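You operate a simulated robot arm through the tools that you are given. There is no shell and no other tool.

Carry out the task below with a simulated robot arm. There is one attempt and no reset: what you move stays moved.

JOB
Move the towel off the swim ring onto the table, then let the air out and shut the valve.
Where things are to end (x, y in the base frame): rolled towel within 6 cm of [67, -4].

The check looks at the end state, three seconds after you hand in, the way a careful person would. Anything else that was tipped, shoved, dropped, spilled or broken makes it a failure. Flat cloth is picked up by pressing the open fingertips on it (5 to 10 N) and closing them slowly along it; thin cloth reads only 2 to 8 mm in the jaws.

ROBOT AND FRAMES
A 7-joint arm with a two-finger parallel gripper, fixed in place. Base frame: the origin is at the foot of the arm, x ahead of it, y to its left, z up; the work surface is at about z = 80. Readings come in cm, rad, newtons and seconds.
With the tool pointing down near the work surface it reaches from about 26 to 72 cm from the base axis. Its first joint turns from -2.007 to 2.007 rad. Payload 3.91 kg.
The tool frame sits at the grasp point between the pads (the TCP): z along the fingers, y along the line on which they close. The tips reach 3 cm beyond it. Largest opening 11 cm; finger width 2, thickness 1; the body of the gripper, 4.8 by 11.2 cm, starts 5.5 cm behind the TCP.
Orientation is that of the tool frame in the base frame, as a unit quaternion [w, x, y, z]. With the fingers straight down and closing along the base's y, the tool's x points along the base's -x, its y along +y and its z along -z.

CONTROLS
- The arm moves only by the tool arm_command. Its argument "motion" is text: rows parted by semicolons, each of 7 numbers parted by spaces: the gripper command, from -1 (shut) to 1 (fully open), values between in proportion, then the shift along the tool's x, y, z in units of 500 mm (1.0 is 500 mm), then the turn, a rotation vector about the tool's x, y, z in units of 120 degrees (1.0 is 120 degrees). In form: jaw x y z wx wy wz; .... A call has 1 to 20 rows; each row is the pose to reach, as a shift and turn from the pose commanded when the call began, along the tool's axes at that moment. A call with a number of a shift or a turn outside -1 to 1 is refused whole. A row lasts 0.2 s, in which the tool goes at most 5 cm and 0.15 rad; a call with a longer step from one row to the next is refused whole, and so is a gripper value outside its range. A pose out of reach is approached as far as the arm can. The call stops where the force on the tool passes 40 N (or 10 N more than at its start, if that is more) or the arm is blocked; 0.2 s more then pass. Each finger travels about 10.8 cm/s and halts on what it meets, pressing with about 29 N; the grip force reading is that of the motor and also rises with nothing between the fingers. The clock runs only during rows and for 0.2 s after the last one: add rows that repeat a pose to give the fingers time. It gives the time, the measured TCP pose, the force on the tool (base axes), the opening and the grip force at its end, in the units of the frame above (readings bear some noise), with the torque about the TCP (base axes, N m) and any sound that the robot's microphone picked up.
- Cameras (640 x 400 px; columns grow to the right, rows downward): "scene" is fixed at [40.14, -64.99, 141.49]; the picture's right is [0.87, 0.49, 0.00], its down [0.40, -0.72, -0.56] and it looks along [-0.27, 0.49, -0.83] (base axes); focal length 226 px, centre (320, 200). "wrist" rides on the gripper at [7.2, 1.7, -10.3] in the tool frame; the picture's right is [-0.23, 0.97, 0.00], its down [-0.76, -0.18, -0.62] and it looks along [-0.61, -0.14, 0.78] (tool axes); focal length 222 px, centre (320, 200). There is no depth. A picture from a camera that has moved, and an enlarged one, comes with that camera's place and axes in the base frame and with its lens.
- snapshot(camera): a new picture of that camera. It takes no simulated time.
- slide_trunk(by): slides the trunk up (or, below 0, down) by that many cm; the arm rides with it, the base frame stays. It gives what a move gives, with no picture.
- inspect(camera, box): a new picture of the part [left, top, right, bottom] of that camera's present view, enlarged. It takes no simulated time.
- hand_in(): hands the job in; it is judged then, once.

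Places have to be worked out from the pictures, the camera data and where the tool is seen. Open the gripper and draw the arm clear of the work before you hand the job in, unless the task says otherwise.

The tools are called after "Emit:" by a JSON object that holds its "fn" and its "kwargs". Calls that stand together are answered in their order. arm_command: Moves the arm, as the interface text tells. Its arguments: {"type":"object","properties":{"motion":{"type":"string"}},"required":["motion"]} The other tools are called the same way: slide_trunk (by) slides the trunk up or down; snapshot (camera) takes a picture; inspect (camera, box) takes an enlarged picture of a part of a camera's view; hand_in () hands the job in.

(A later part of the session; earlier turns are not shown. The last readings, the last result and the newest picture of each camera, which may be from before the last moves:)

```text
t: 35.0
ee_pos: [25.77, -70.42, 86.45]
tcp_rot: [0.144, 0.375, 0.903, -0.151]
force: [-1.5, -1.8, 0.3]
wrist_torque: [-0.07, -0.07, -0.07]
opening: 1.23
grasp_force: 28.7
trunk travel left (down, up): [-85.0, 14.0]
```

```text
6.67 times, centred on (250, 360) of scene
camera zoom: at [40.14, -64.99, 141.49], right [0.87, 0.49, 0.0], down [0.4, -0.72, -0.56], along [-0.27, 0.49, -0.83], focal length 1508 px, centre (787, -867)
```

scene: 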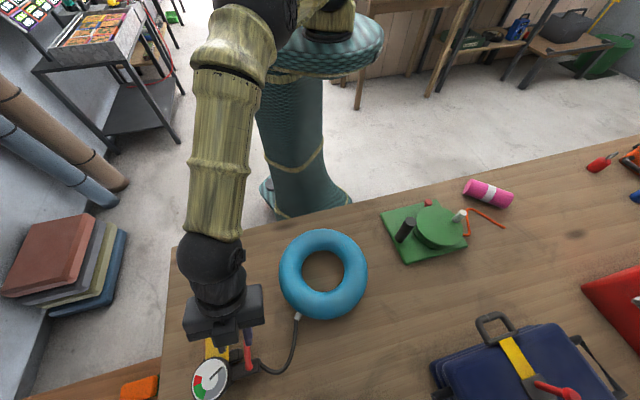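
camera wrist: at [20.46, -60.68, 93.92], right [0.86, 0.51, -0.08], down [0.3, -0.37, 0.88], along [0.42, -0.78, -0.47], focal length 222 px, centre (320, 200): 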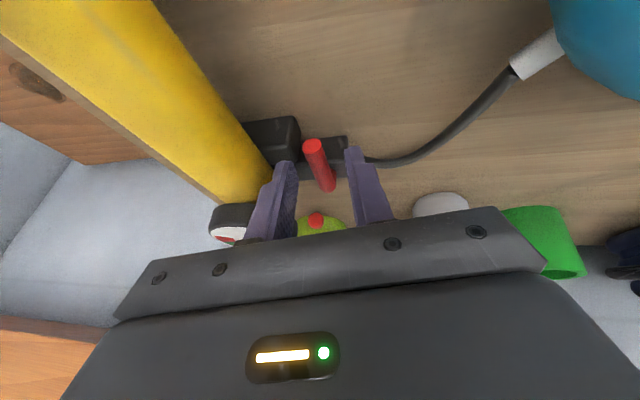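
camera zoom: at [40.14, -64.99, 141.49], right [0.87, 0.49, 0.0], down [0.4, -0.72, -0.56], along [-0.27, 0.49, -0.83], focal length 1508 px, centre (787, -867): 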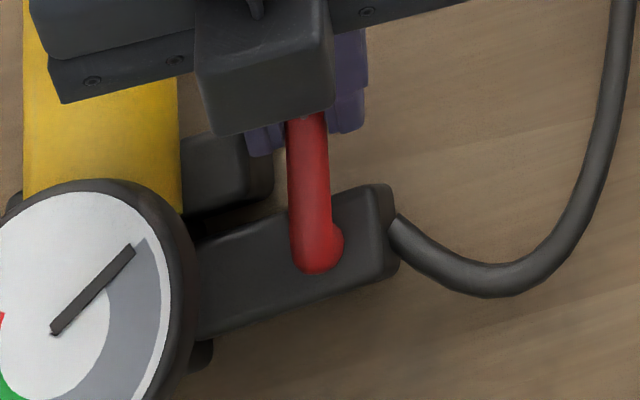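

Gripped at 1.23 cm. I turn the lever about its vertical pivot in a small test of about 15°, tip toward the hose, rotating the wrist along with it.

Emit:
{"fn": "arm_command", "kwargs": {"motion": "-0.85 -0.0005 0.0066 -0.001 0 0 0.045; -0.85 -0.0015 0.0132 -0.0018 0 0 0.09; -0.85 -0.0031 0.0197 -0.0023 0 0 0.135; -0.85 -0.0031 0.0197 -0.0023 0 0 0.135"}}

Emit:
{"fn": "inspect", "kwargs": {"camera": "wrist", "box": [230, 100, 410, 220]}}

Emit:
{"fn": "inspect", "kwargs": {"camera": "scene", "box": [210, 330, 290, 390]}}

```text
t: 36.0
ee_pos: [26.44, -69.77, 86.43]
tcp_rot: [0.164, 0.499, 0.841, -0.129]
force: [-0.4, 0.3, 0.1]
wrist_torque: [0.43, 0.22, -0.04]
opening: 1.22
grasp_force: 29.3
trunk travel left (down, up): [-85.0, 14.0]
```

```text
3.33 times, centred on (320, 160) of wrist
camera zoom: at [23.1, -59.3, 92.83], right [0.96, 0.28, 0.04], down [0.09, -0.45, 0.89], along [0.26, -0.85, -0.46], focal length 740 px, centre (320, 333)
```

zoom: 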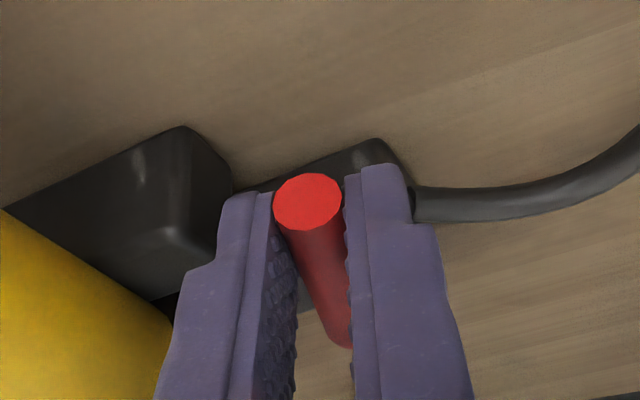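

```text
6.67 times, centred on (250, 360) of scene
camera zoom: at [40.14, -64.99, 141.49], right [0.87, 0.49, 0.0], down [0.4, -0.72, -0.56], along [-0.27, 0.49, -0.83], focal length 1508 px, centre (787, -867)
```

zoom: 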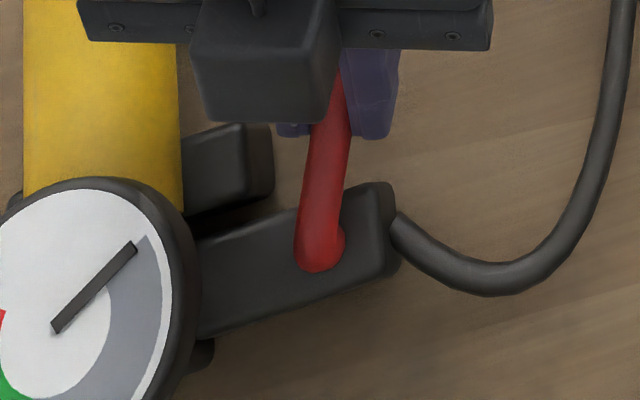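

The lever turns freely and the pump hardly moves. I continue along the arc to about 45°.

Emit:
{"fn": "arm_command", "kwargs": {"motion": "-0.85 -0.0002 0.005 -0.0002 0 0 0.034; -0.85 -0.0005 0.0101 -0.0004 0 0 0.0683; -0.85 -0.0013 0.015 -0.0003 0 0 0.1025; -0.85 -0.0022 0.02 -0.0002 0 0 0.1367; -0.85 -0.0036 0.0248 0.0001 0 0 0.17; -0.85 -0.0051 0.0296 0.0005 0 0 0.204; -0.85 -0.007 0.0342 0.0011 0 0 0.238; -0.85 -0.009 0.0388 0.0017 0 0 0.272; -0.85 -0.009 0.0388 0.0017 0 0 0.272"}}

Emit:
{"fn": "snapshot", "kwargs": {"camera": "wrist"}}

Emit:
{"fn": "inspect", "kwargs": {"camera": "scene", "box": [180, 280, 340, 400]}}

```text
t: 38.0
ee_pos: [28.17, -69.22, 86.48]
tcp_rot: [0.194, 0.715, 0.667, -0.078]
force: [-1.9, -3.4, 2.8]
wrist_torque: [-0.95, 0.11, -0.16]
opening: 1.22
grasp_force: 29.2
trunk travel left (down, up): [-85.0, 14.0]
```

```text
taken
camera wrist: at [29.05, -58.65, 93.52], right [0.94, -0.24, 0.25], down [-0.34, -0.46, 0.82], along [-0.08, -0.85, -0.51], focal length 222 px, centre (320, 200)
```

wrist: 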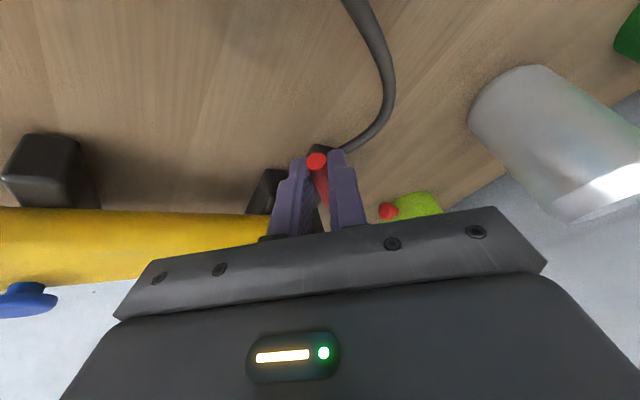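

```text
3.33 times, centred on (260, 340) of scene
camera zoom: at [40.14, -64.99, 141.49], right [0.87, 0.49, 0.0], down [0.4, -0.72, -0.56], along [-0.27, 0.49, -0.83], focal length 754 px, centre (520, -267)
```

zoom: 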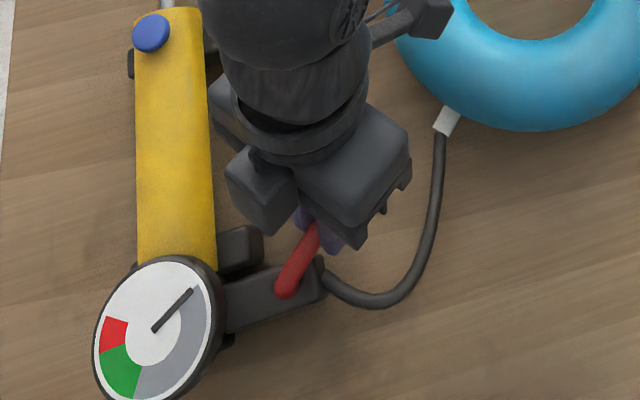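

At about 45°, no sound has been reported yet and the gauge is unchanged. I continue to about 75°.

Emit:
{"fn": "arm_command", "kwargs": {"motion": "-0.85 0.0002 0.005 0.0008 0 0 0.033; -0.85 0.0004 0.0099 0.0017 0 0 0.0663; -0.85 0 0.0148 0.0028 0 0 0.099; -0.85 -0.0005 0.0197 0.0039 0 0 0.131; -0.85 -0.0015 0.0245 0.0052 0 0 0.163; -0.85 -0.0025 0.0292 0.0066 0 0 0.194; -0.85 -0.0041 0.0338 0.0081 0 0 0.225; -0.85 -0.0058 0.0382 0.0096 0 0 0.256; -0.85 -0.0058 0.0382 0.0096 0 0 0.256"}}

Emit:
{"fn": "snapshot", "kwargs": {"camera": "wrist"}}

Emit:
{"fn": "inspect", "kwargs": {"camera": "scene", "box": [180, 220, 380, 400]}}

```text
t: 40.0
ee_pos: [30.33, -69.69, 86.48]
tcp_rot: [0.207, 0.866, 0.455, -0.024]
force: [-1.0, -1.1, 5.0]
wrist_torque: [-0.88, 0.45, 0.02]
opening: 1.21
grasp_force: 29.4
trunk travel left (down, up): [-85.0, 14.0]
```

```text
taken
camera wrist: at [34.33, -61.04, 94.86], right [0.64, -0.66, 0.38], down [-0.68, -0.27, 0.68], along [-0.35, -0.7, -0.62], focal length 222 px, centre (320, 200)
```

wrist: 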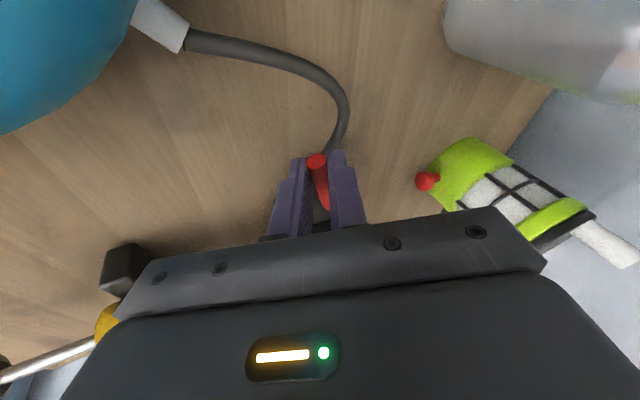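

```text
2.22 times, centred on (280, 310) of scene
camera zoom: at [40.14, -64.99, 141.49], right [0.87, 0.49, 0.0], down [0.4, -0.72, -0.56], along [-0.27, 0.49, -0.83], focal length 503 px, centre (409, -44)
```

zoom: 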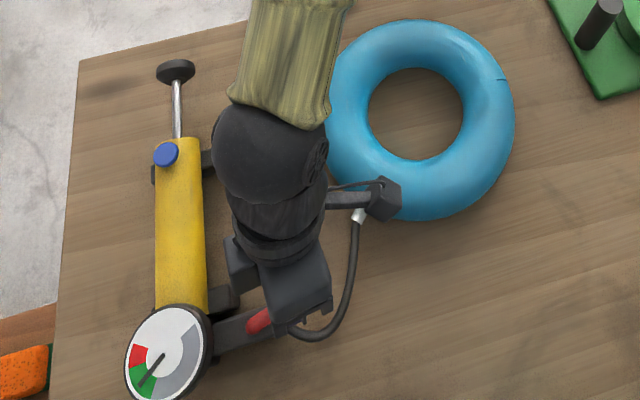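

The gauge needle has jumped into the green, so the valve is open and the gauge now sees the ring pressure. I finish the turn to about 90°.

Emit:
{"fn": "arm_command", "kwargs": {"motion": "-0.85 0.0003 0.0048 0.0017 0 0 0.03; -0.85 0.0006 0.0096 0.0034 0 0 0.06; -0.85 0.0003 0.0143 0.0052 0 0 0.09; -0.85 0 0.019 0.007 0 0 0.119; -0.85 0 0.019 0.007 0 0 0.119"}}

Emit:
{"fn": "inspect", "kwargs": {"camera": "wrist", "box": [230, 100, 410, 220]}}

Emit:
{"fn": "inspect", "kwargs": {"camera": "scene", "box": [180, 310, 300, 400]}}

```text
t: 41.2
ee_pos: [31.12, -70.27, 86.34]
tcp_rot: [0.207, 0.916, 0.343, 0.002]
force: [-1.9, -3.4, 4.3]
wrist_torque: [-0.75, 0.59, 0.27]
opening: 1.36
grasp_force: 29.0
trunk travel left (down, up): [-85.0, 14.0]
```

```text
3.33 times, centred on (320, 160) of wrist
camera zoom: at [36.09, -62.9, 95.44], right [0.44, -0.8, 0.4], down [-0.78, -0.12, 0.61], along [-0.44, -0.58, -0.68], focal length 740 px, centre (320, 333)
```

zoom: 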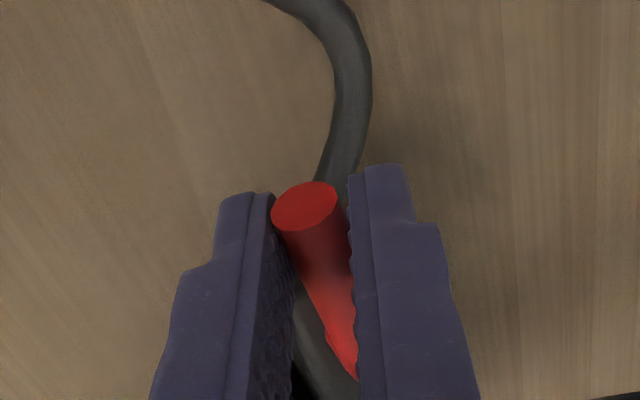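

```text
4.44 times, centred on (240, 355) of scene
camera zoom: at [40.14, -64.99, 141.49], right [0.87, 0.49, 0.0], down [0.4, -0.72, -0.56], along [-0.27, 0.49, -0.83], focal length 1006 px, centre (676, -489)
```

zoom: 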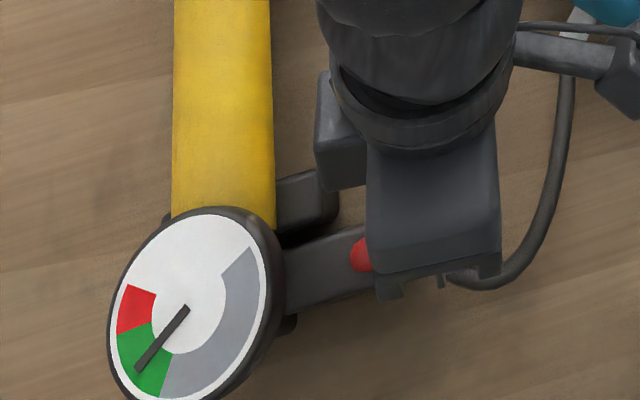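

The lever has met its open stop near 85° and the gauge reads green. I release while backing off along the tool axis.

Emit:
{"fn": "arm_command", "kwargs": {"motion": "-0.78 0 0 0 0 0 0; -0.7 0 0 -0.006 0 0 0; -0.62 0 0 -0.012 0 0 0; -0.5 0 0 -0.024 0 0 0; -0.4 0 0 -0.05 0 0 0; -0.4 0 0 -0.09 0 0 0; -0.4 0 0 -0.15 0 0 0; -0.4 0 0 -0.22 0 0 0; -0.4 0 0 -0.22 0 0 0"}}

Emit:
{"fn": "snapshot", "kwargs": {"camera": "wrist"}}

Emit:
{"fn": "snapshot", "kwargs": {"camera": "scene"}}

Emit:
{"fn": "inspect", "kwargs": {"camera": "scene", "box": [180, 310, 300, 400]}}

```text
t: 43.2
ee_pos: [29.83, -66.16, 96.52]
tcp_rot: [0.208, 0.916, 0.344, 0.002]
force: [-0.5, 0.4, -1.2]
wrist_torque: [0.0, 0.0, 0.01]
opening: 3.31
grasp_force: 0.0
trunk travel left (down, up): [-85.0, 14.0]
```

```text
taken
camera wrist: at [34.84, -58.88, 105.68], right [0.44, -0.8, 0.4], down [-0.78, -0.12, 0.61], along [-0.44, -0.58, -0.68], focal length 222 px, centre (320, 200)
```

wrist: 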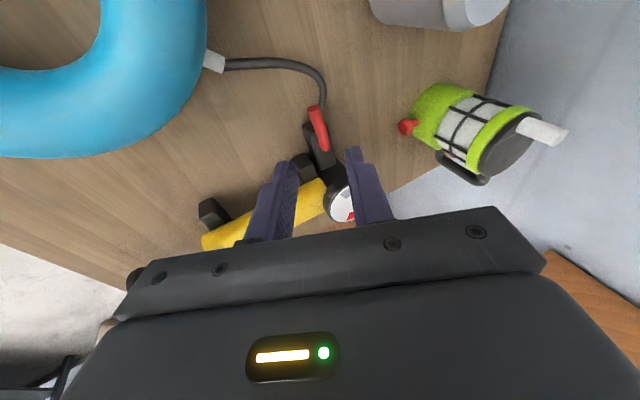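

```text
taken
```

scene: 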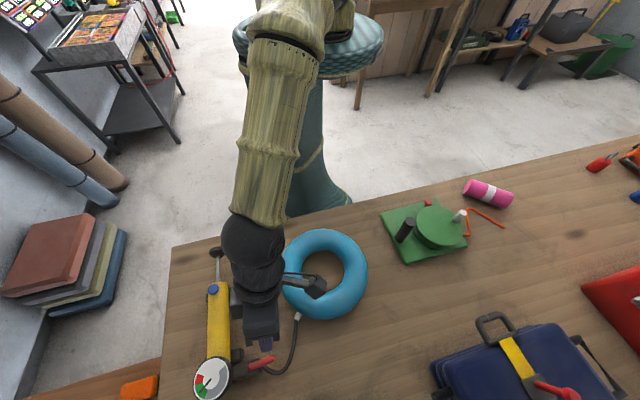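

```text
4.44 times, centred on (240, 355) of scene
camera zoom: at [40.14, -64.99, 141.49], right [0.87, 0.49, 0.0], down [0.4, -0.72, -0.56], along [-0.27, 0.49, -0.83], focal length 1006 px, centre (676, -489)
```

zoom: 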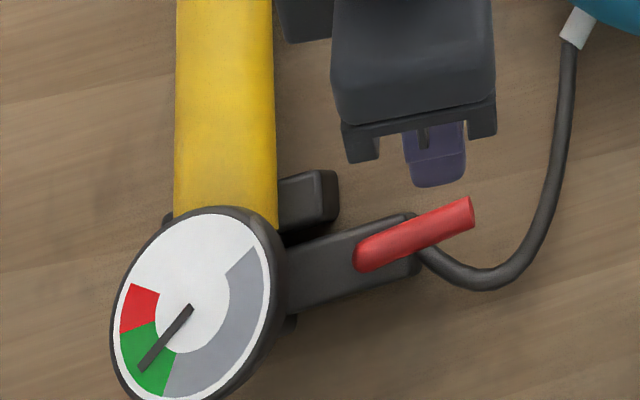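

The lever is fully open along the pipe, but the gauge holds steady in the green and no hiss is heard. The blue button on the pump top, near [13,-66.7,88], looks like the bleed, so I straighten the tool, close the fingers and go above it.

Emit:
{"fn": "arm_command", "kwargs": {"motion": "-0.5 -0.04 -0.024 -0.04 0.027 0.01 0; -0.6 -0.09 -0.054 -0.07 0.06 0.022 0; -0.7 -0.14 -0.084 -0.1 0.094 0.034 0; -0.8 -0.19 -0.114 -0.12 0.128 0.046 0; -0.9 -0.24 -0.144 -0.13 0.16 0.058 0; -1 -0.277 -0.166 -0.137 0.188 0.068 0; -1 -0.277 -0.166 -0.137 0.188 0.068 0"}}

Emit:
{"fn": "snapshot", "kwargs": {"camera": "wrist"}}

Emit:
{"fn": "inspect", "kwargs": {"camera": "scene", "box": [180, 230, 300, 400]}}

```text
t: 44.8
ee_pos: [12.89, -66.73, 101.62]
tcp_rot: [-0.001, 0.936, 0.351, -0.001]
force: [0.5, -0.5, -0.1]
wrist_torque: [0.01, -0.02, -0.01]
opening: 0.0
grasp_force: 29.4
trunk travel left (down, up): [-85.0, 14.0]
```

```text
taken
camera wrist: at [19.37, -63.28, 111.98], right [0.47, -0.88, 0.0], down [-0.69, -0.37, 0.62], along [-0.55, -0.29, -0.78], focal length 222 px, centre (320, 200)
```

wrist: 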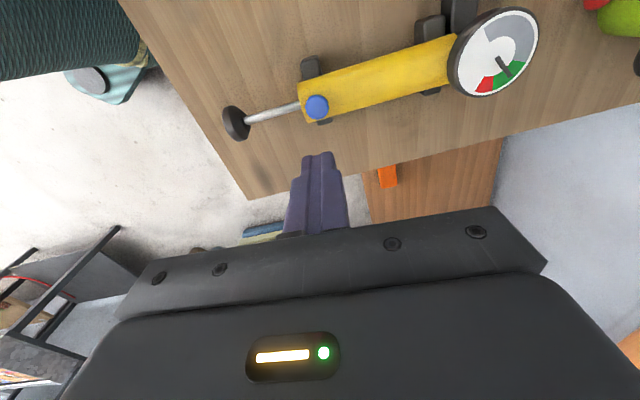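

```text
2.35 times, centred on (240, 315) of scene
camera zoom: at [40.14, -64.99, 141.49], right [0.87, 0.49, 0.0], down [0.4, -0.72, -0.56], along [-0.27, 0.49, -0.83], focal length 532 px, centre (508, -71)
```

zoom: 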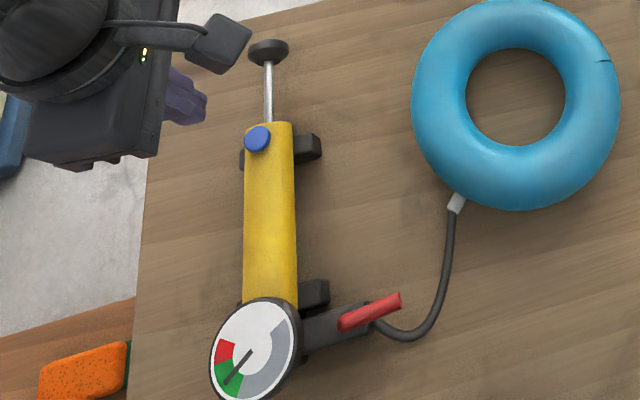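

The ring is still full and the gauge is still in the green. Both views put the button at about [13.3,-66.2,87.7]; I zoom in to check its facing.

Emit:
{"fn": "inspect", "kwargs": {"camera": "wrist", "box": [270, 60, 370, 150]}}

Emit:
{"fn": "inspect", "kwargs": {"camera": "scene", "box": [185, 265, 245, 310]}}

```text
4.44 times, centred on (320, 105) of wrist
camera zoom: at [19.37, -63.28, 111.98], right [0.47, -0.88, 0.0], down [-0.69, -0.37, 0.62], along [-0.55, -0.29, -0.78], focal length 987 px, centre (320, 622)
```

zoom: 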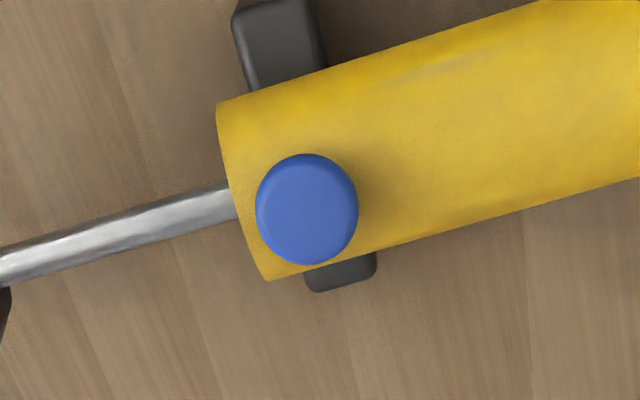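

```text
8.89 times, centred on (215, 288) of scene
camera zoom: at [40.14, -64.99, 141.49], right [0.87, 0.49, 0.0], down [0.4, -0.72, -0.56], along [-0.27, 0.49, -0.83], focal length 2011 px, centre (1253, -578)
```

zoom: 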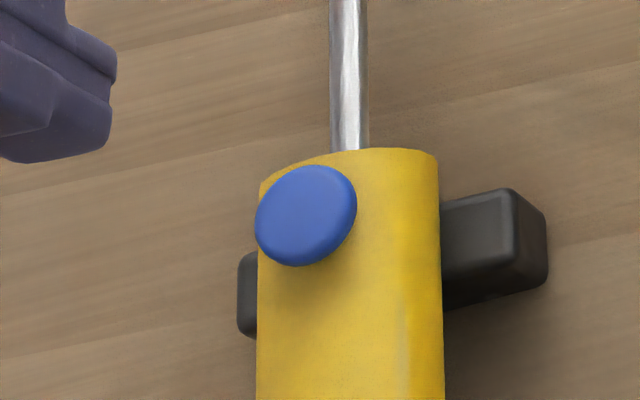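

The button is a mushroom facing up. I line up over [13.3,-66.2] and come down to just above it.

Emit:
{"fn": "arm_command", "kwargs": {"motion": "-1 0.004 -0.001 0.04 0 0 0; -1 0.009 -0.002 0.09 0 0 0; -1 0.013 -0.0026 0.14 0 0 0; -1 0.013 -0.0026 0.17 0 0 0; -1 0.013 -0.0026 0.182 0 0 0; -1 0.013 -0.0026 0.182 0 0 0"}}

Emit:
{"fn": "snapshot", "kwargs": {"camera": "wrist"}}

Emit:
{"fn": "inspect", "kwargs": {"camera": "scene", "box": [175, 250, 255, 310]}}

```text
t: 46.2
ee_pos: [13.36, -66.14, 92.39]
tcp_rot: [0.0, 0.936, 0.351, 0.0]
force: [0.0, 0.2, -0.3]
wrist_torque: [-0.01, 0.01, 0.02]
opening: 0.0
grasp_force: 28.9
trunk travel left (down, up): [-85.0, 14.0]
```

```text
taken
camera wrist: at [19.85, -62.57, 102.78], right [0.47, -0.88, 0.0], down [-0.69, -0.37, 0.62], along [-0.55, -0.29, -0.78], focal length 222 px, centre (320, 200)
```

wrist: 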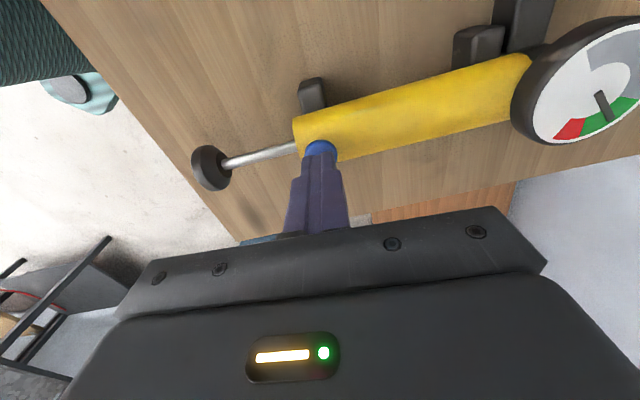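

```text
6.67 times, centred on (215, 280) of scene
camera zoom: at [40.14, -64.99, 141.49], right [0.87, 0.49, 0.0], down [0.4, -0.72, -0.56], along [-0.27, 0.49, -0.83], focal length 1508 px, centre (1020, -333)
```

zoom: 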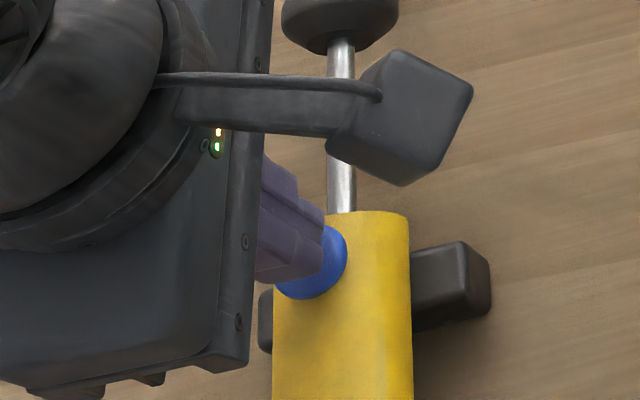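

Aligned over the button, and the wrist camera also sees the gauge. I press down in small steps, watching force.

Emit:
{"fn": "arm_command", "kwargs": {"motion": "-1 0 0 0.006 0 0 0; -1 0 0 0.012 0 0 0; -1 0 0 0.018 0 0 0; -1 0 0 0.024 0 0 0; -1 0 0 0.024 0 0 0"}}

```text
t: 47.4
ee_pos: [13.21, -66.17, 91.29]
tcp_rot: [0.0, 0.937, 0.35, -0.002]
force: [0.9, 0.5, 2.2]
wrist_torque: [0.01, -0.01, -0.02]
opening: 0.01
grasp_force: 28.8
trunk travel left (down, up): [-85.0, 14.0]
heard: click
```

A click was heard with about 2 N of contact. I check the gauge.

Emit:
{"fn": "inspect", "kwargs": {"camera": "scene", "box": [180, 310, 300, 400]}}

Emit:
{"fn": "arm_command", "kwargs": {"motion": "-1 0 0 0 0 0 0; -1 0 0 0 0 0 0; -1 0 0 0 0 0 0; -1 0 0 0 0 0 0; -1 0 0 0 0 0 0"}}

Emit:
{"fn": "inspect", "kwargs": {"camera": "scene", "box": [180, 230, 400, 400]}}

Emit:
{"fn": "snapshot", "kwargs": {"camera": "wrist"}}

```text
4.44 times, centred on (240, 355) of scene
camera zoom: at [40.14, -64.99, 141.49], right [0.87, 0.49, 0.0], down [0.4, -0.72, -0.56], along [-0.27, 0.49, -0.83], focal length 1006 px, centre (676, -489)
```

zoom: 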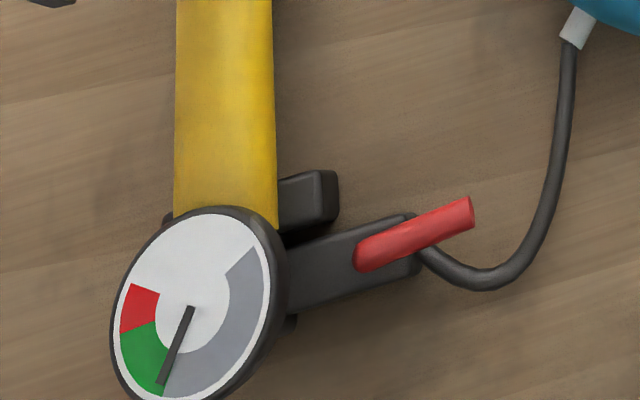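

```text
t: 48.6
ee_pos: [13.15, -66.19, 91.24]
tcp_rot: [0.0, 0.936, 0.351, 0.001]
force: [0.0, -0.3, 2.0]
wrist_torque: [-0.02, 0.0, 0.01]
opening: 0.01
grasp_force: 29.2
trunk travel left (down, up): [-85.0, 14.0]
```

```text
2.35 times, centred on (290, 315) of scene
camera zoom: at [40.14, -64.99, 141.49], right [0.87, 0.49, 0.0], down [0.4, -0.72, -0.56], along [-0.27, 0.49, -0.83], focal length 532 px, centre (391, -71)
```

zoom: 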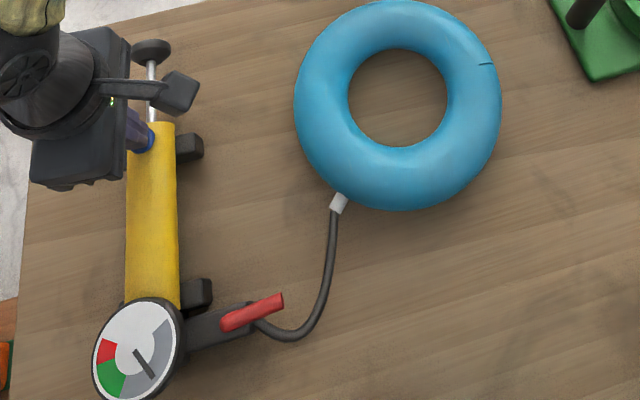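

```text
taken
camera wrist: at [19.69, -62.65, 101.56], right [0.47, -0.88, 0.0], down [-0.69, -0.37, 0.62], along [-0.55, -0.29, -0.78], focal length 222 px, centre (320, 200)
```

wrist: 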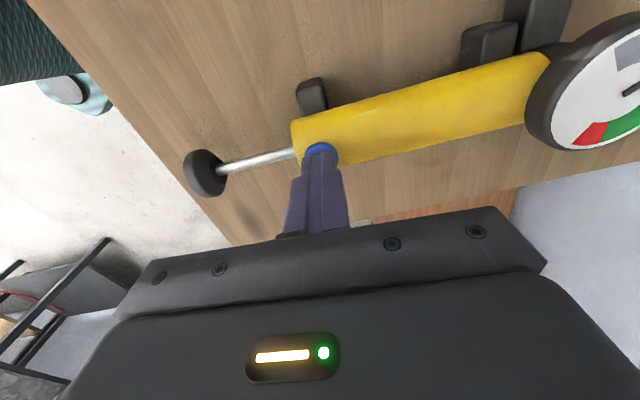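

The needle is falling through grey while I hold the button. I keep holding for 4 s and check again.

Emit:
{"fn": "arm_command", "kwargs": {"motion": "-1 0 0 0 0 0 0; -1 0 0 0 0 0 0; -1 0 0 0 0 0 0; -1 0 0 0 0 0 0; -1 0 0 0 0 0 0; -1 0 0 0 0 0 0; -1 0 0 0 0 0 0; -1 0 0 0 0 0 0; -1 0 0 0 0 0 0; -1 0 0 0 0 0 0; -1 0 0 0 0 0 0; -1 0 0 0 0 0 0; -1 0 0 0 0 0 0; -1 0 0 0 0 0 0; -1 0 0 0 0 0 0; -1 0 0 0 0 0 0; -1 0 0 0 0 0 0; -1 0 0 0 0 0 0; -1 0 0 0 0 0 0; -1 0 0 0 0 0 0"}}

Emit:
{"fn": "inspect", "kwargs": {"camera": "scene", "box": [180, 230, 400, 400]}}

Emit:
{"fn": "inspect", "kwargs": {"camera": "scene", "box": [180, 310, 300, 400]}}

```text
t: 52.8
ee_pos: [13.15, -66.03, 91.19]
tcp_rot: [0.0, 0.936, 0.351, -0.001]
force: [-0.5, 0.9, 1.6]
wrist_torque: [0.0, 0.0, -0.02]
opening: 0.0
grasp_force: 28.9
trunk travel left (down, up): [-85.0, 14.0]
```

```text
2.35 times, centred on (290, 315) of scene
camera zoom: at [40.14, -64.99, 141.49], right [0.87, 0.49, 0.0], down [0.4, -0.72, -0.56], along [-0.27, 0.49, -0.83], focal length 532 px, centre (391, -71)
```

zoom: 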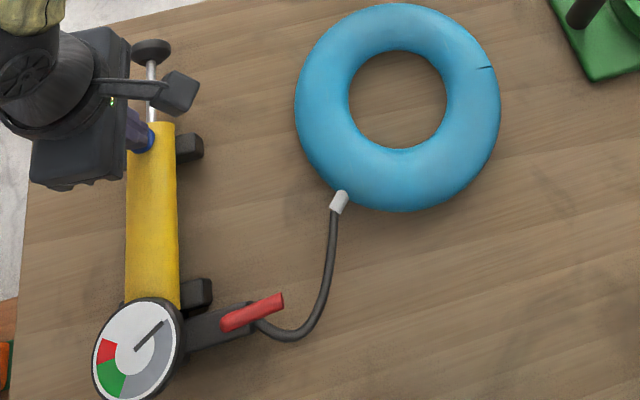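

```text
4.44 times, centred on (240, 355) of scene
camera zoom: at [40.14, -64.99, 141.49], right [0.87, 0.49, 0.0], down [0.4, -0.72, -0.56], along [-0.27, 0.49, -0.83], focal length 1006 px, centre (676, -489)
```

zoom: 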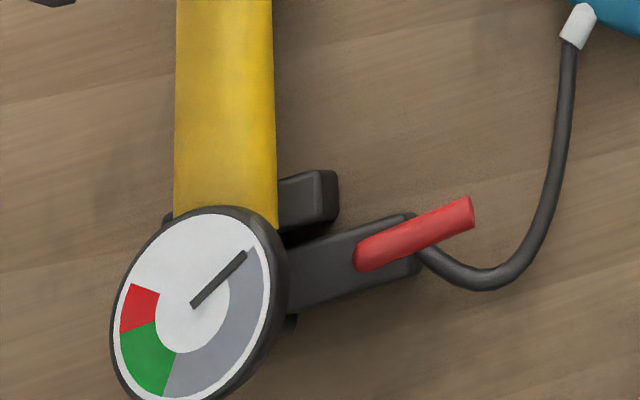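

The needle is at zero and the ring has started to sag. I keep holding to let out as much as possible.

Emit:
{"fn": "arm_command", "kwargs": {"motion": "-1 0 0 0 0 0 0; -1 0 0 0 0 0 0; -1 0 0 0 0 0 0; -1 0 0 0 0 0 0; -1 0 0 0 0 0 0; -1 0 0 0 0 0 0; -1 0 0 0 0 0 0; -1 0 0 0 0 0 0; -1 0 0 0 0 0 0; -1 0 0 0 0 0 0; -1 0 0 0 0 0 0; -1 0 0 0 0 0 0; -1 0 0 0 0 0 0; -1 0 0 0 0 0 0; -1 0 0 0 0 0 0; -1 0 0 0 0 0 0; -1 0 0 0 0 0 0; -1 0 0 0 0 0 0; -1 0 0 0 0 0 0; -1 0 0 0 0 0 0"}}

Emit:
{"fn": "inspect", "kwargs": {"camera": "scene", "box": [180, 230, 400, 400]}}

Emit:
{"fn": "arm_command", "kwargs": {"motion": "-1 0 0 0 0 0 0; -1 0 0 0 0 0 0; -1 0 0 0 0 0 0; -1 0 0 0 0 0 0; -1 0 0 0 0 0 0; -1 0 0 0 0 0 0; -1 0 0 0 0 0 0; -1 0 0 0 0 0 0; -1 0 0 0 0 0 0; -1 0 0 0 0 0 0; -1 0 0 0 0 0 0; -1 0 0 0 0 0 0; -1 0 0 0 0 0 0; -1 0 0 0 0 0 0; -1 0 0 0 0 0 0; -1 0 0 0 0 0 0; -1 0 0 0 0 0 0; -1 0 0 0 0 0 0; -1 0 0 0 0 0 0; -1 0 0 0 0 0 0"}}

Emit:
{"fn": "inspect", "kwargs": {"camera": "scene", "box": [180, 230, 400, 400]}}

```text
t: 57.0
ee_pos: [13.17, -66.21, 91.22]
tcp_rot: [0.0, 0.937, 0.35, 0.0]
force: [0.1, -0.7, 1.1]
wrist_torque: [0.02, 0.01, 0.02]
opening: 0.0
grasp_force: 29.5
trunk travel left (down, up): [-85.0, 14.0]
```

```text
2.35 times, centred on (290, 315) of scene
camera zoom: at [40.14, -64.99, 141.49], right [0.87, 0.49, 0.0], down [0.4, -0.72, -0.56], along [-0.27, 0.49, -0.83], focal length 532 px, centre (391, -71)
```

zoom: 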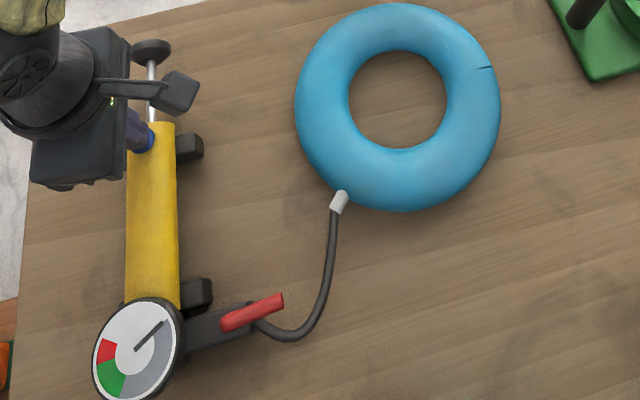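

```text
t: 61.2
ee_pos: [13.21, -66.18, 91.29]
tcp_rot: [0.0, 0.936, 0.352, 0.001]
force: [-0.5, 0.0, 1.9]
wrist_torque: [0.0, -0.02, -0.04]
opening: 0.01
grasp_force: 29.1
trunk travel left (down, up): [-85.0, 14.0]
```

```text
2.35 times, centred on (290, 315) of scene
camera zoom: at [40.14, -64.99, 141.49], right [0.87, 0.49, 0.0], down [0.4, -0.72, -0.56], along [-0.27, 0.49, -0.83], focal length 532 px, centre (391, -71)
```

zoom: 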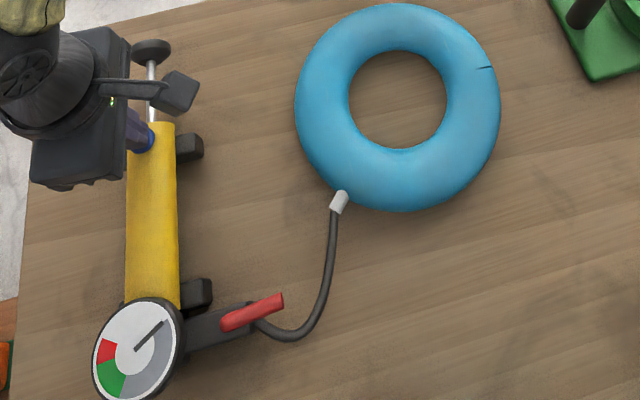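

The gauge is steady at zero and the ring stays limp. I release the button, rise and check that it comes back up.

Emit:
{"fn": "arm_command", "kwargs": {"motion": "-1 0 0 -0.01 0 0 0; -1 0 0 -0.03 0 0 0; -1 0 0 -0.07 0 0 0; -1 0 0 -0.13 0 0 0; -1 0 0 -0.2 0 0 0; -1 0 0 -0.2 0 0 0"}}

Emit:
{"fn": "inspect", "kwargs": {"camera": "wrist", "box": [270, 60, 370, 150]}}

Emit:
{"fn": "inspect", "kwargs": {"camera": "scene", "box": [180, 230, 300, 400]}}

Emit:
{"fn": "inspect", "kwargs": {"camera": "scene", "box": [185, 265, 245, 310]}}

```text
t: 62.6
ee_pos: [13.03, -66.21, 101.13]
tcp_rot: [-0.001, 0.937, 0.35, -0.001]
force: [-0.4, 0.3, 0.4]
wrist_torque: [-0.02, 0.02, 0.0]
opening: 0.0
grasp_force: 29.1
trunk travel left (down, up): [-85.0, 14.0]
```

```text
4.44 times, centred on (320, 105) of wrist
camera zoom: at [19.61, -62.8, 111.54], right [0.47, -0.88, 0.0], down [-0.69, -0.37, 0.62], along [-0.55, -0.29, -0.78], focal length 987 px, centre (320, 622)
```

zoom: 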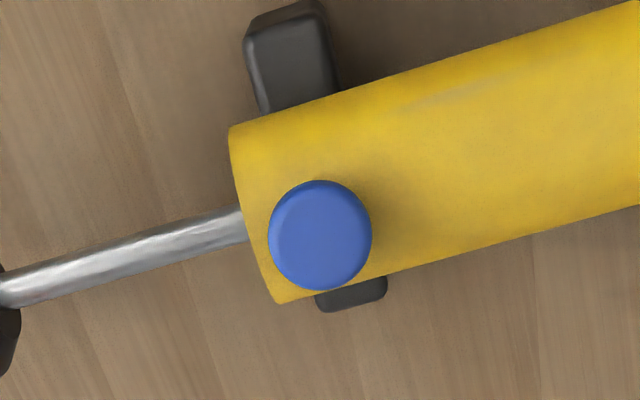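

```text
2.35 times, centred on (240, 315) of scene
camera zoom: at [40.14, -64.99, 141.49], right [0.87, 0.49, 0.0], down [0.4, -0.72, -0.56], along [-0.27, 0.49, -0.83], focal length 532 px, centre (508, -71)
```

zoom: 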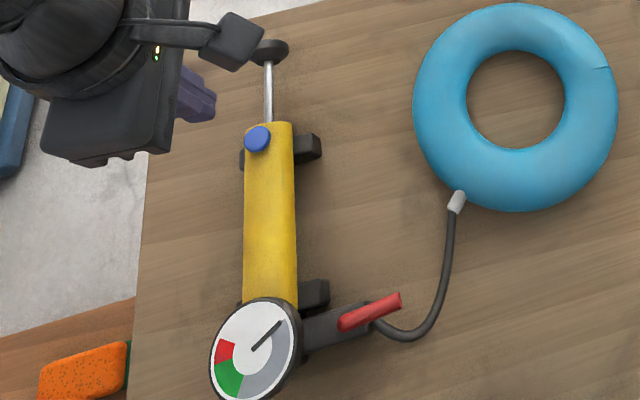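

```text
8.89 times, centred on (215, 288) of scene
camera zoom: at [40.14, -64.99, 141.49], right [0.87, 0.49, 0.0], down [0.4, -0.72, -0.56], along [-0.27, 0.49, -0.83], focal length 2011 px, centre (1253, -578)
```

zoom: 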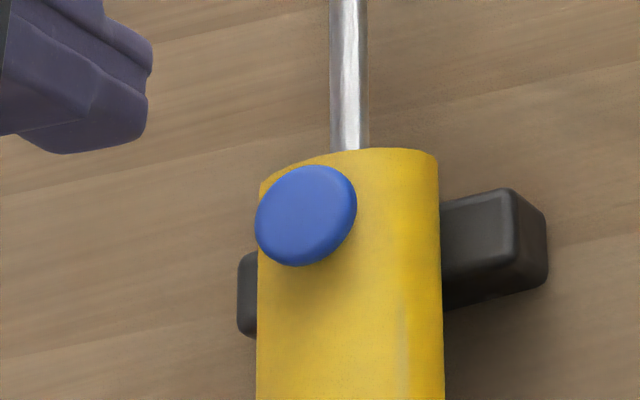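

The button has popped back and the pump didn't move. Now I go back to the pre-grasp pose above the open lever, tilted as before, with a 2.6 cm opening.

Emit:
{"fn": "arm_command", "kwargs": {"motion": "-0.9 0.03 0.026 0 -0.02 -0.007 0; -0.8 0.08 0.068 0.01 -0.052 -0.019 0; -0.7 0.13 0.111 0.03 -0.09 -0.032 0; -0.6 0.18 0.153 0.05 -0.128 -0.046 0; -0.527 0.225 0.192 0.075 -0.164 -0.059 0; -0.527 0.25 0.213 0.09 -0.188 -0.068 0; -0.527 0.25 0.213 0.09 -0.188 -0.068 0"}}

Emit:
{"fn": "snapshot", "kwargs": {"camera": "wrist"}}

Emit:
{"fn": "inspect", "kwargs": {"camera": "scene", "box": [180, 310, 300, 400]}}

```text
t: 64.2
ee_pos: [29.53, -66.22, 96.85]
tcp_rot: [0.208, 0.916, 0.344, 0.002]
force: [-0.1, 0.3, 0.7]
wrist_torque: [-0.01, 0.0, 0.01]
opening: 2.61
grasp_force: 0.1
trunk travel left (down, up): [-85.0, 14.0]
```

```text
taken
camera wrist: at [34.65, -58.81, 105.8], right [0.44, -0.8, 0.4], down [-0.79, -0.12, 0.61], along [-0.44, -0.58, -0.68], focal length 222 px, centre (320, 200)
```

wrist: 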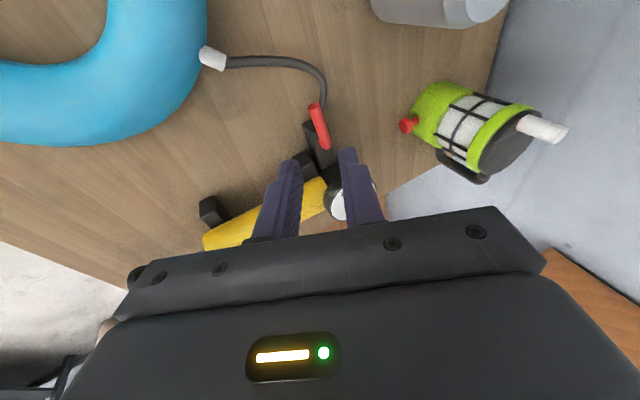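

```text
4.44 times, centred on (240, 355) of scene
camera zoom: at [40.14, -64.99, 141.49], right [0.87, 0.49, 0.0], down [0.4, -0.72, -0.56], along [-0.27, 0.49, -0.83], focal length 1006 px, centre (676, -489)
```

zoom: 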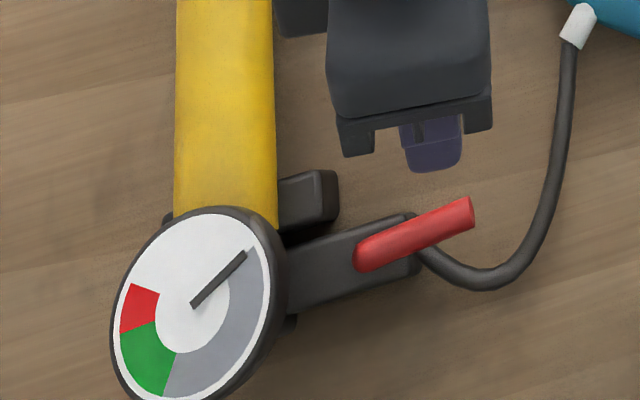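

Both views put the open lever's tip near [32.2,-70.3]; my line-up only needs a 4° trim. I descend most of the way and look.

Emit:
{"fn": "arm_command", "kwargs": {"motion": "-0.527 0 -0.001 0.05 0 0 -0.01; -0.527 0 -0.002 0.1 0 0 -0.02; -0.527 0 -0.003 0.14 0 0 -0.032; -0.527 -0.0006 -0.0034 0.165 0 0 -0.032; -0.527 -0.0006 -0.0034 0.18 0 0 -0.032; -0.527 -0.0006 -0.0034 0.18 0 0 -0.032"}}

Emit:
{"fn": "inspect", "kwargs": {"camera": "wrist", "box": [230, 80, 410, 200]}}

Emit:
{"fn": "inspect", "kwargs": {"camera": "scene", "box": [200, 310, 320, 400]}}

```text
t: 65.6
ee_pos: [30.75, -69.24, 88.49]
tcp_rot: [0.208, 0.904, 0.374, -0.004]
force: [0.1, 0.4, -0.1]
wrist_torque: [0.02, 0.05, -0.03]
opening: 2.62
grasp_force: 0.0
trunk travel left (down, up): [-85.0, 14.0]
```

```text
3.33 times, centred on (320, 140) of wrist
camera zoom: at [35.54, -61.56, 97.35], right [0.5, -0.77, 0.4], down [-0.76, -0.16, 0.63], along [-0.42, -0.62, -0.67], focal length 740 px, centre (320, 400)
```

zoom: 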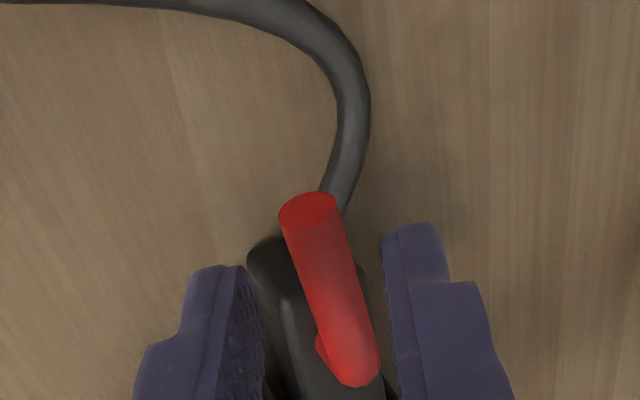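

```text
4.44 times, centred on (260, 355) of scene
camera zoom: at [40.14, -64.99, 141.49], right [0.87, 0.49, 0.0], down [0.4, -0.72, -0.56], along [-0.27, 0.49, -0.83], focal length 1006 px, centre (587, -489)
```

zoom: 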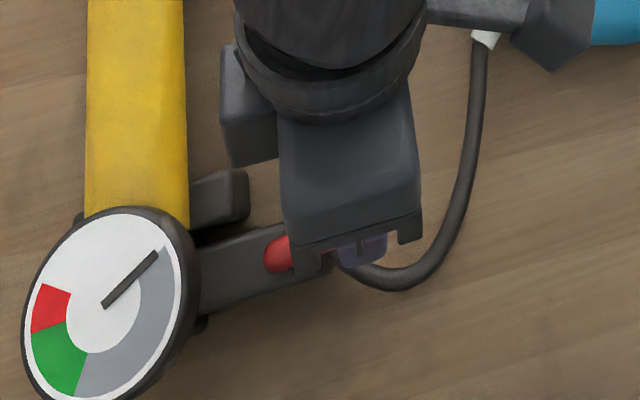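

The lever sits between the pads. I descend the last 2 cm and close gently.

Emit:
{"fn": "arm_command", "kwargs": {"motion": "-0.527 0 0 0.014 0 0 0; -0.527 0 0 0.028 0 0 0; -0.527 0 0 0.04 0 0 0; -0.527 0 0 0.043 0 0 0; -0.6 0 0 0.043 0 0 0; -0.68 0 0 0.043 0 0 0; -0.74 0 0 0.043 0 0 0; -0.8 0 0 0.043 0 0 0; -0.85 0 0 0.043 0 0 0; -0.85 0 0 0.043 0 0 0"}}

Emit:
{"fn": "inspect", "kwargs": {"camera": "wrist", "box": [230, 100, 410, 220]}}

```text
t: 67.8
ee_pos: [31.01, -70.16, 86.6]
tcp_rot: [0.208, 0.904, 0.374, -0.006]
force: [0.3, -1.4, 0.0]
wrist_torque: [-0.21, 0.12, 0.37]
opening: 1.22
grasp_force: 28.6
trunk travel left (down, up): [-85.0, 14.0]
```

```text
3.33 times, centred on (320, 160) of wrist
camera zoom: at [35.78, -62.47, 95.4], right [0.5, -0.77, 0.4], down [-0.76, -0.16, 0.63], along [-0.42, -0.62, -0.67], focal length 740 px, centre (320, 333)
```

zoom: 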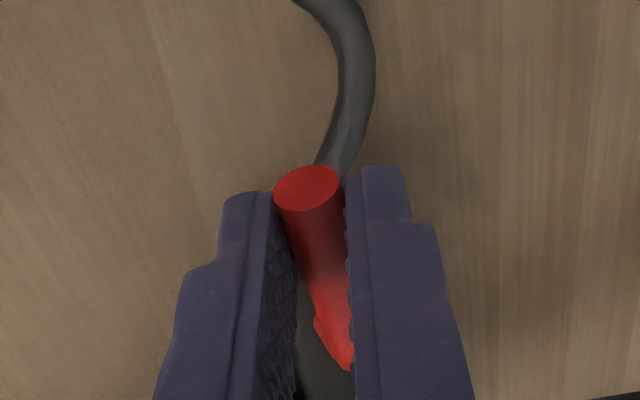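

Gripped cleanly at 1.22 cm. I turn the lever back along the same arc, first by about 45°.

Emit:
{"fn": "arm_command", "kwargs": {"motion": "-0.85 -0.0006 -0.0046 -0.0018 0 0 -0.03; -0.85 -0.0013 -0.0093 -0.0036 0 0 -0.0595; -0.85 -0.0026 -0.0139 -0.0052 0 0 -0.09; -0.85 -0.0039 -0.0185 -0.0068 0 0 -0.1203; -0.85 -0.0058 -0.0229 -0.0083 0 0 -0.1513; -0.85 -0.0077 -0.0273 -0.0098 0 0 -0.1824; -0.85 -0.0102 -0.0315 -0.0111 0 0 -0.2142; -0.85 -0.0127 -0.0357 -0.0123 0 0 -0.246; -0.85 -0.0157 -0.0396 -0.0134 0 0 -0.2785; -0.85 -0.0188 -0.0435 -0.0144 0 0 -0.3111; -0.85 -0.0223 -0.047 -0.0152 0 0 -0.3443; -0.85 -0.0258 -0.0505 -0.016 0 0 -0.3775; -0.85 -0.0258 -0.0505 -0.016 0 0 -0.3775"}}

Emit:
{"fn": "inspect", "kwargs": {"camera": "wrist", "box": [230, 100, 410, 220]}}

Emit:
{"fn": "inspect", "kwargs": {"camera": "scene", "box": [180, 310, 300, 400]}}

```text
t: 70.6
ee_pos: [28.35, -69.04, 86.38]
tcp_rot: [0.19, 0.689, 0.694, -0.084]
force: [-0.4, 0.7, -2.2]
wrist_torque: [0.34, 0.04, -0.05]
opening: 1.21
grasp_force: 29.0
trunk travel left (down, up): [-85.0, 14.0]
```

```text
3.33 times, centred on (320, 160) of wrist
camera zoom: at [28.57, -58.3, 93.34], right [0.96, -0.18, 0.23], down [-0.28, -0.47, 0.83], along [-0.04, -0.86, -0.5], focal length 740 px, centre (320, 333)
```

zoom: 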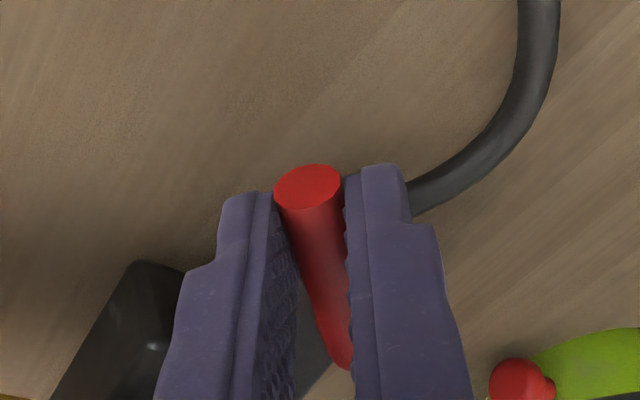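

```text
4.44 times, centred on (240, 355) of scene
camera zoom: at [40.14, -64.99, 141.49], right [0.87, 0.49, 0.0], down [0.4, -0.72, -0.56], along [-0.27, 0.49, -0.83], focal length 1006 px, centre (676, -489)
```

zoom: 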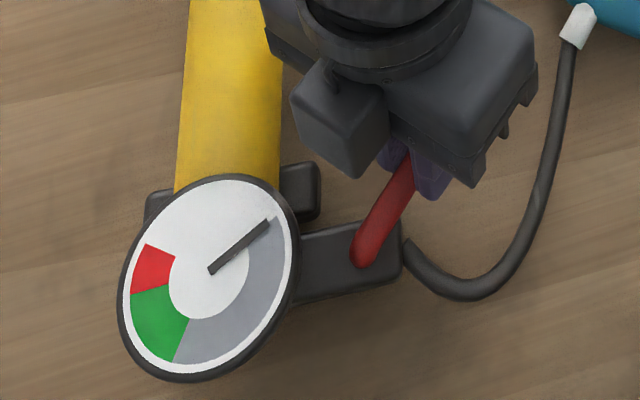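

The pump itself shifted a bit during this turn, as the gauge moved in the view. I stop and look at the whole pump before going on.

Emit:
{"fn": "inspect", "kwargs": {"camera": "scene", "box": [150, 230, 390, 400]}}

Emit:
{"fn": "snapshot", "kwargs": {"camera": "wrist"}}

```text
2.35 times, centred on (270, 315) of scene
camera zoom: at [40.14, -64.99, 141.49], right [0.87, 0.49, 0.0], down [0.4, -0.72, -0.56], along [-0.27, 0.49, -0.83], focal length 532 px, centre (438, -71)
```

zoom: 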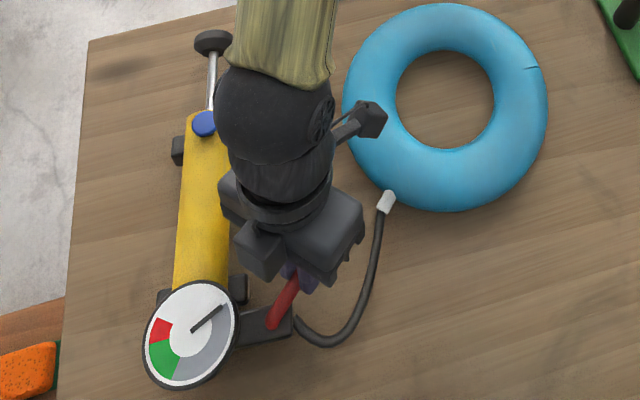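

```text
taken
camera wrist: at [28.57, -58.3, 93.34], right [0.96, -0.18, 0.23], down [-0.28, -0.47, 0.83], along [-0.04, -0.86, -0.5], focal length 222 px, centre (320, 200)
```

wrist: 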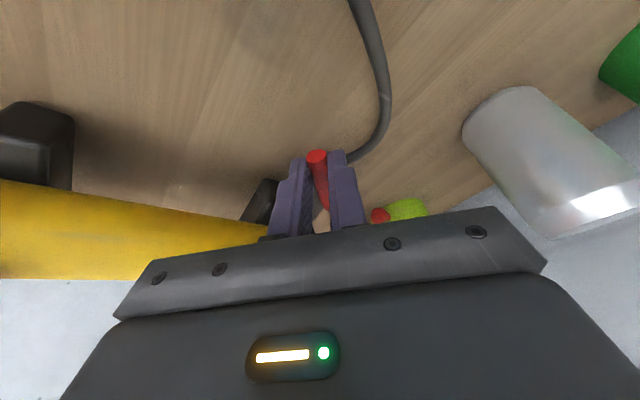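

The gauge end seems raised or tilted as well, so I look closer at the pump's feet.

Emit:
{"fn": "inspect", "kwargs": {"camera": "scene", "box": [200, 330, 290, 400]}}

Emit:
{"fn": "inspect", "kwargs": {"camera": "scene", "box": [190, 230, 290, 330]}}

Emit:
{"fn": "inspect", "kwargs": {"camera": "wrist", "box": [0, 80, 300, 280]}}

```text
5.71 times, centred on (245, 365) of scene
camera zoom: at [40.14, -64.99, 141.49], right [0.87, 0.49, 0.0], down [0.4, -0.72, -0.56], along [-0.27, 0.49, -0.83], focal length 1293 px, centre (749, -743)
```

zoom: 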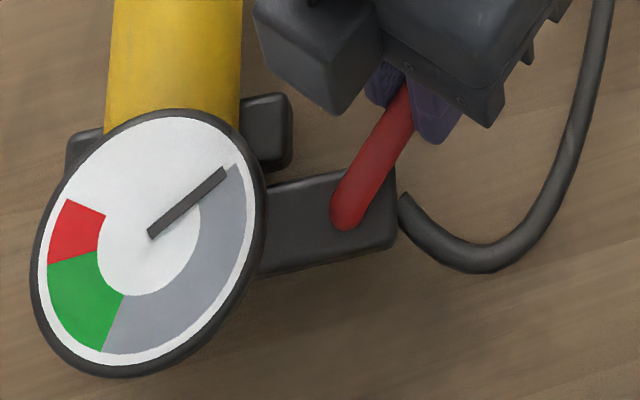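

```text
4.00 times, centred on (240, 280) of scene
camera zoom: at [40.14, -64.99, 141.49], right [0.87, 0.49, 0.0], down [0.4, -0.72, -0.56], along [-0.27, 0.49, -0.83], focal length 905 px, centre (640, -120)
```

zoom: 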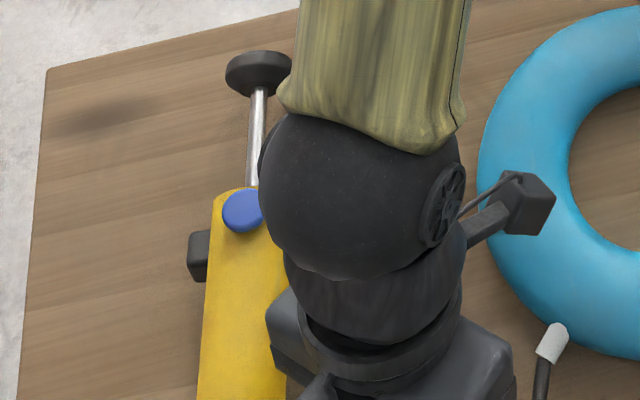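

```text
2.00 times, centred on (150, 180) of wrist
camera zoom: at [28.57, -58.3, 93.34], right [0.96, -0.18, 0.23], down [-0.28, -0.47, 0.83], along [-0.04, -0.86, -0.5], focal length 444 px, centre (660, 240)
```

zoom: 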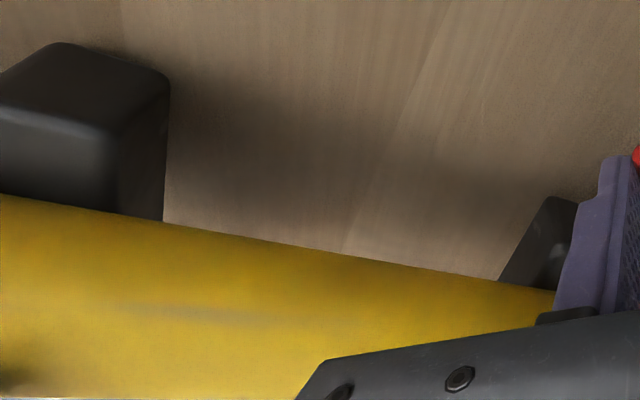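

Turning about the tilted tool axis with a firm grip has rolled the pump onto its lever side, leaving its left feet lifted. I undo this gently by rolling the tool back about the lever point, half of the computed 18° first, then look.

Emit:
{"fn": "arm_command", "kwargs": {"motion": "-0.85 -0.0016 -0.0019 0.0004 -0.018 0.017 0.0049; -0.85 -0.0033 -0.0037 0.0008 -0.036 0.0339 0.0098; -0.85 -0.0049 -0.0056 0.0012 -0.054 0.0509 0.0147; -0.85 -0.0049 -0.0056 0.0012 -0.054 0.0509 0.0147"}}

Emit:
{"fn": "inspect", "kwargs": {"camera": "scene", "box": [150, 230, 390, 400]}}

Emit:
{"fn": "inspect", "kwargs": {"camera": "scene", "box": [200, 330, 290, 400]}}

```text
t: 71.6
ee_pos: [28.0, -69.36, 86.48]
tcp_rot: [0.192, 0.692, 0.696, -0.004]
force: [1.6, 0.0, -1.2]
wrist_torque: [0.34, 0.05, 0.01]
opening: 1.23
grasp_force: 28.6
trunk travel left (down, up): [-85.0, 14.0]
```

```text
2.35 times, centred on (270, 315) of scene
camera zoom: at [40.14, -64.99, 141.49], right [0.87, 0.49, 0.0], down [0.4, -0.72, -0.56], along [-0.27, 0.49, -0.83], focal length 532 px, centre (438, -71)
```

zoom: 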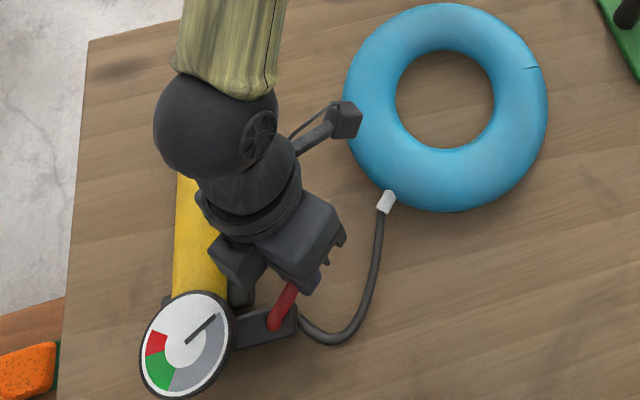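

```text
5.71 times, centred on (245, 365) of scene
camera zoom: at [40.14, -64.99, 141.49], right [0.87, 0.49, 0.0], down [0.4, -0.72, -0.56], along [-0.27, 0.49, -0.83], focal length 1293 px, centre (749, -743)
```

zoom: 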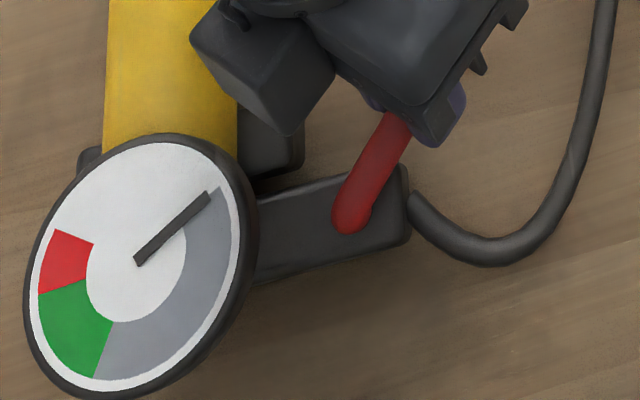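

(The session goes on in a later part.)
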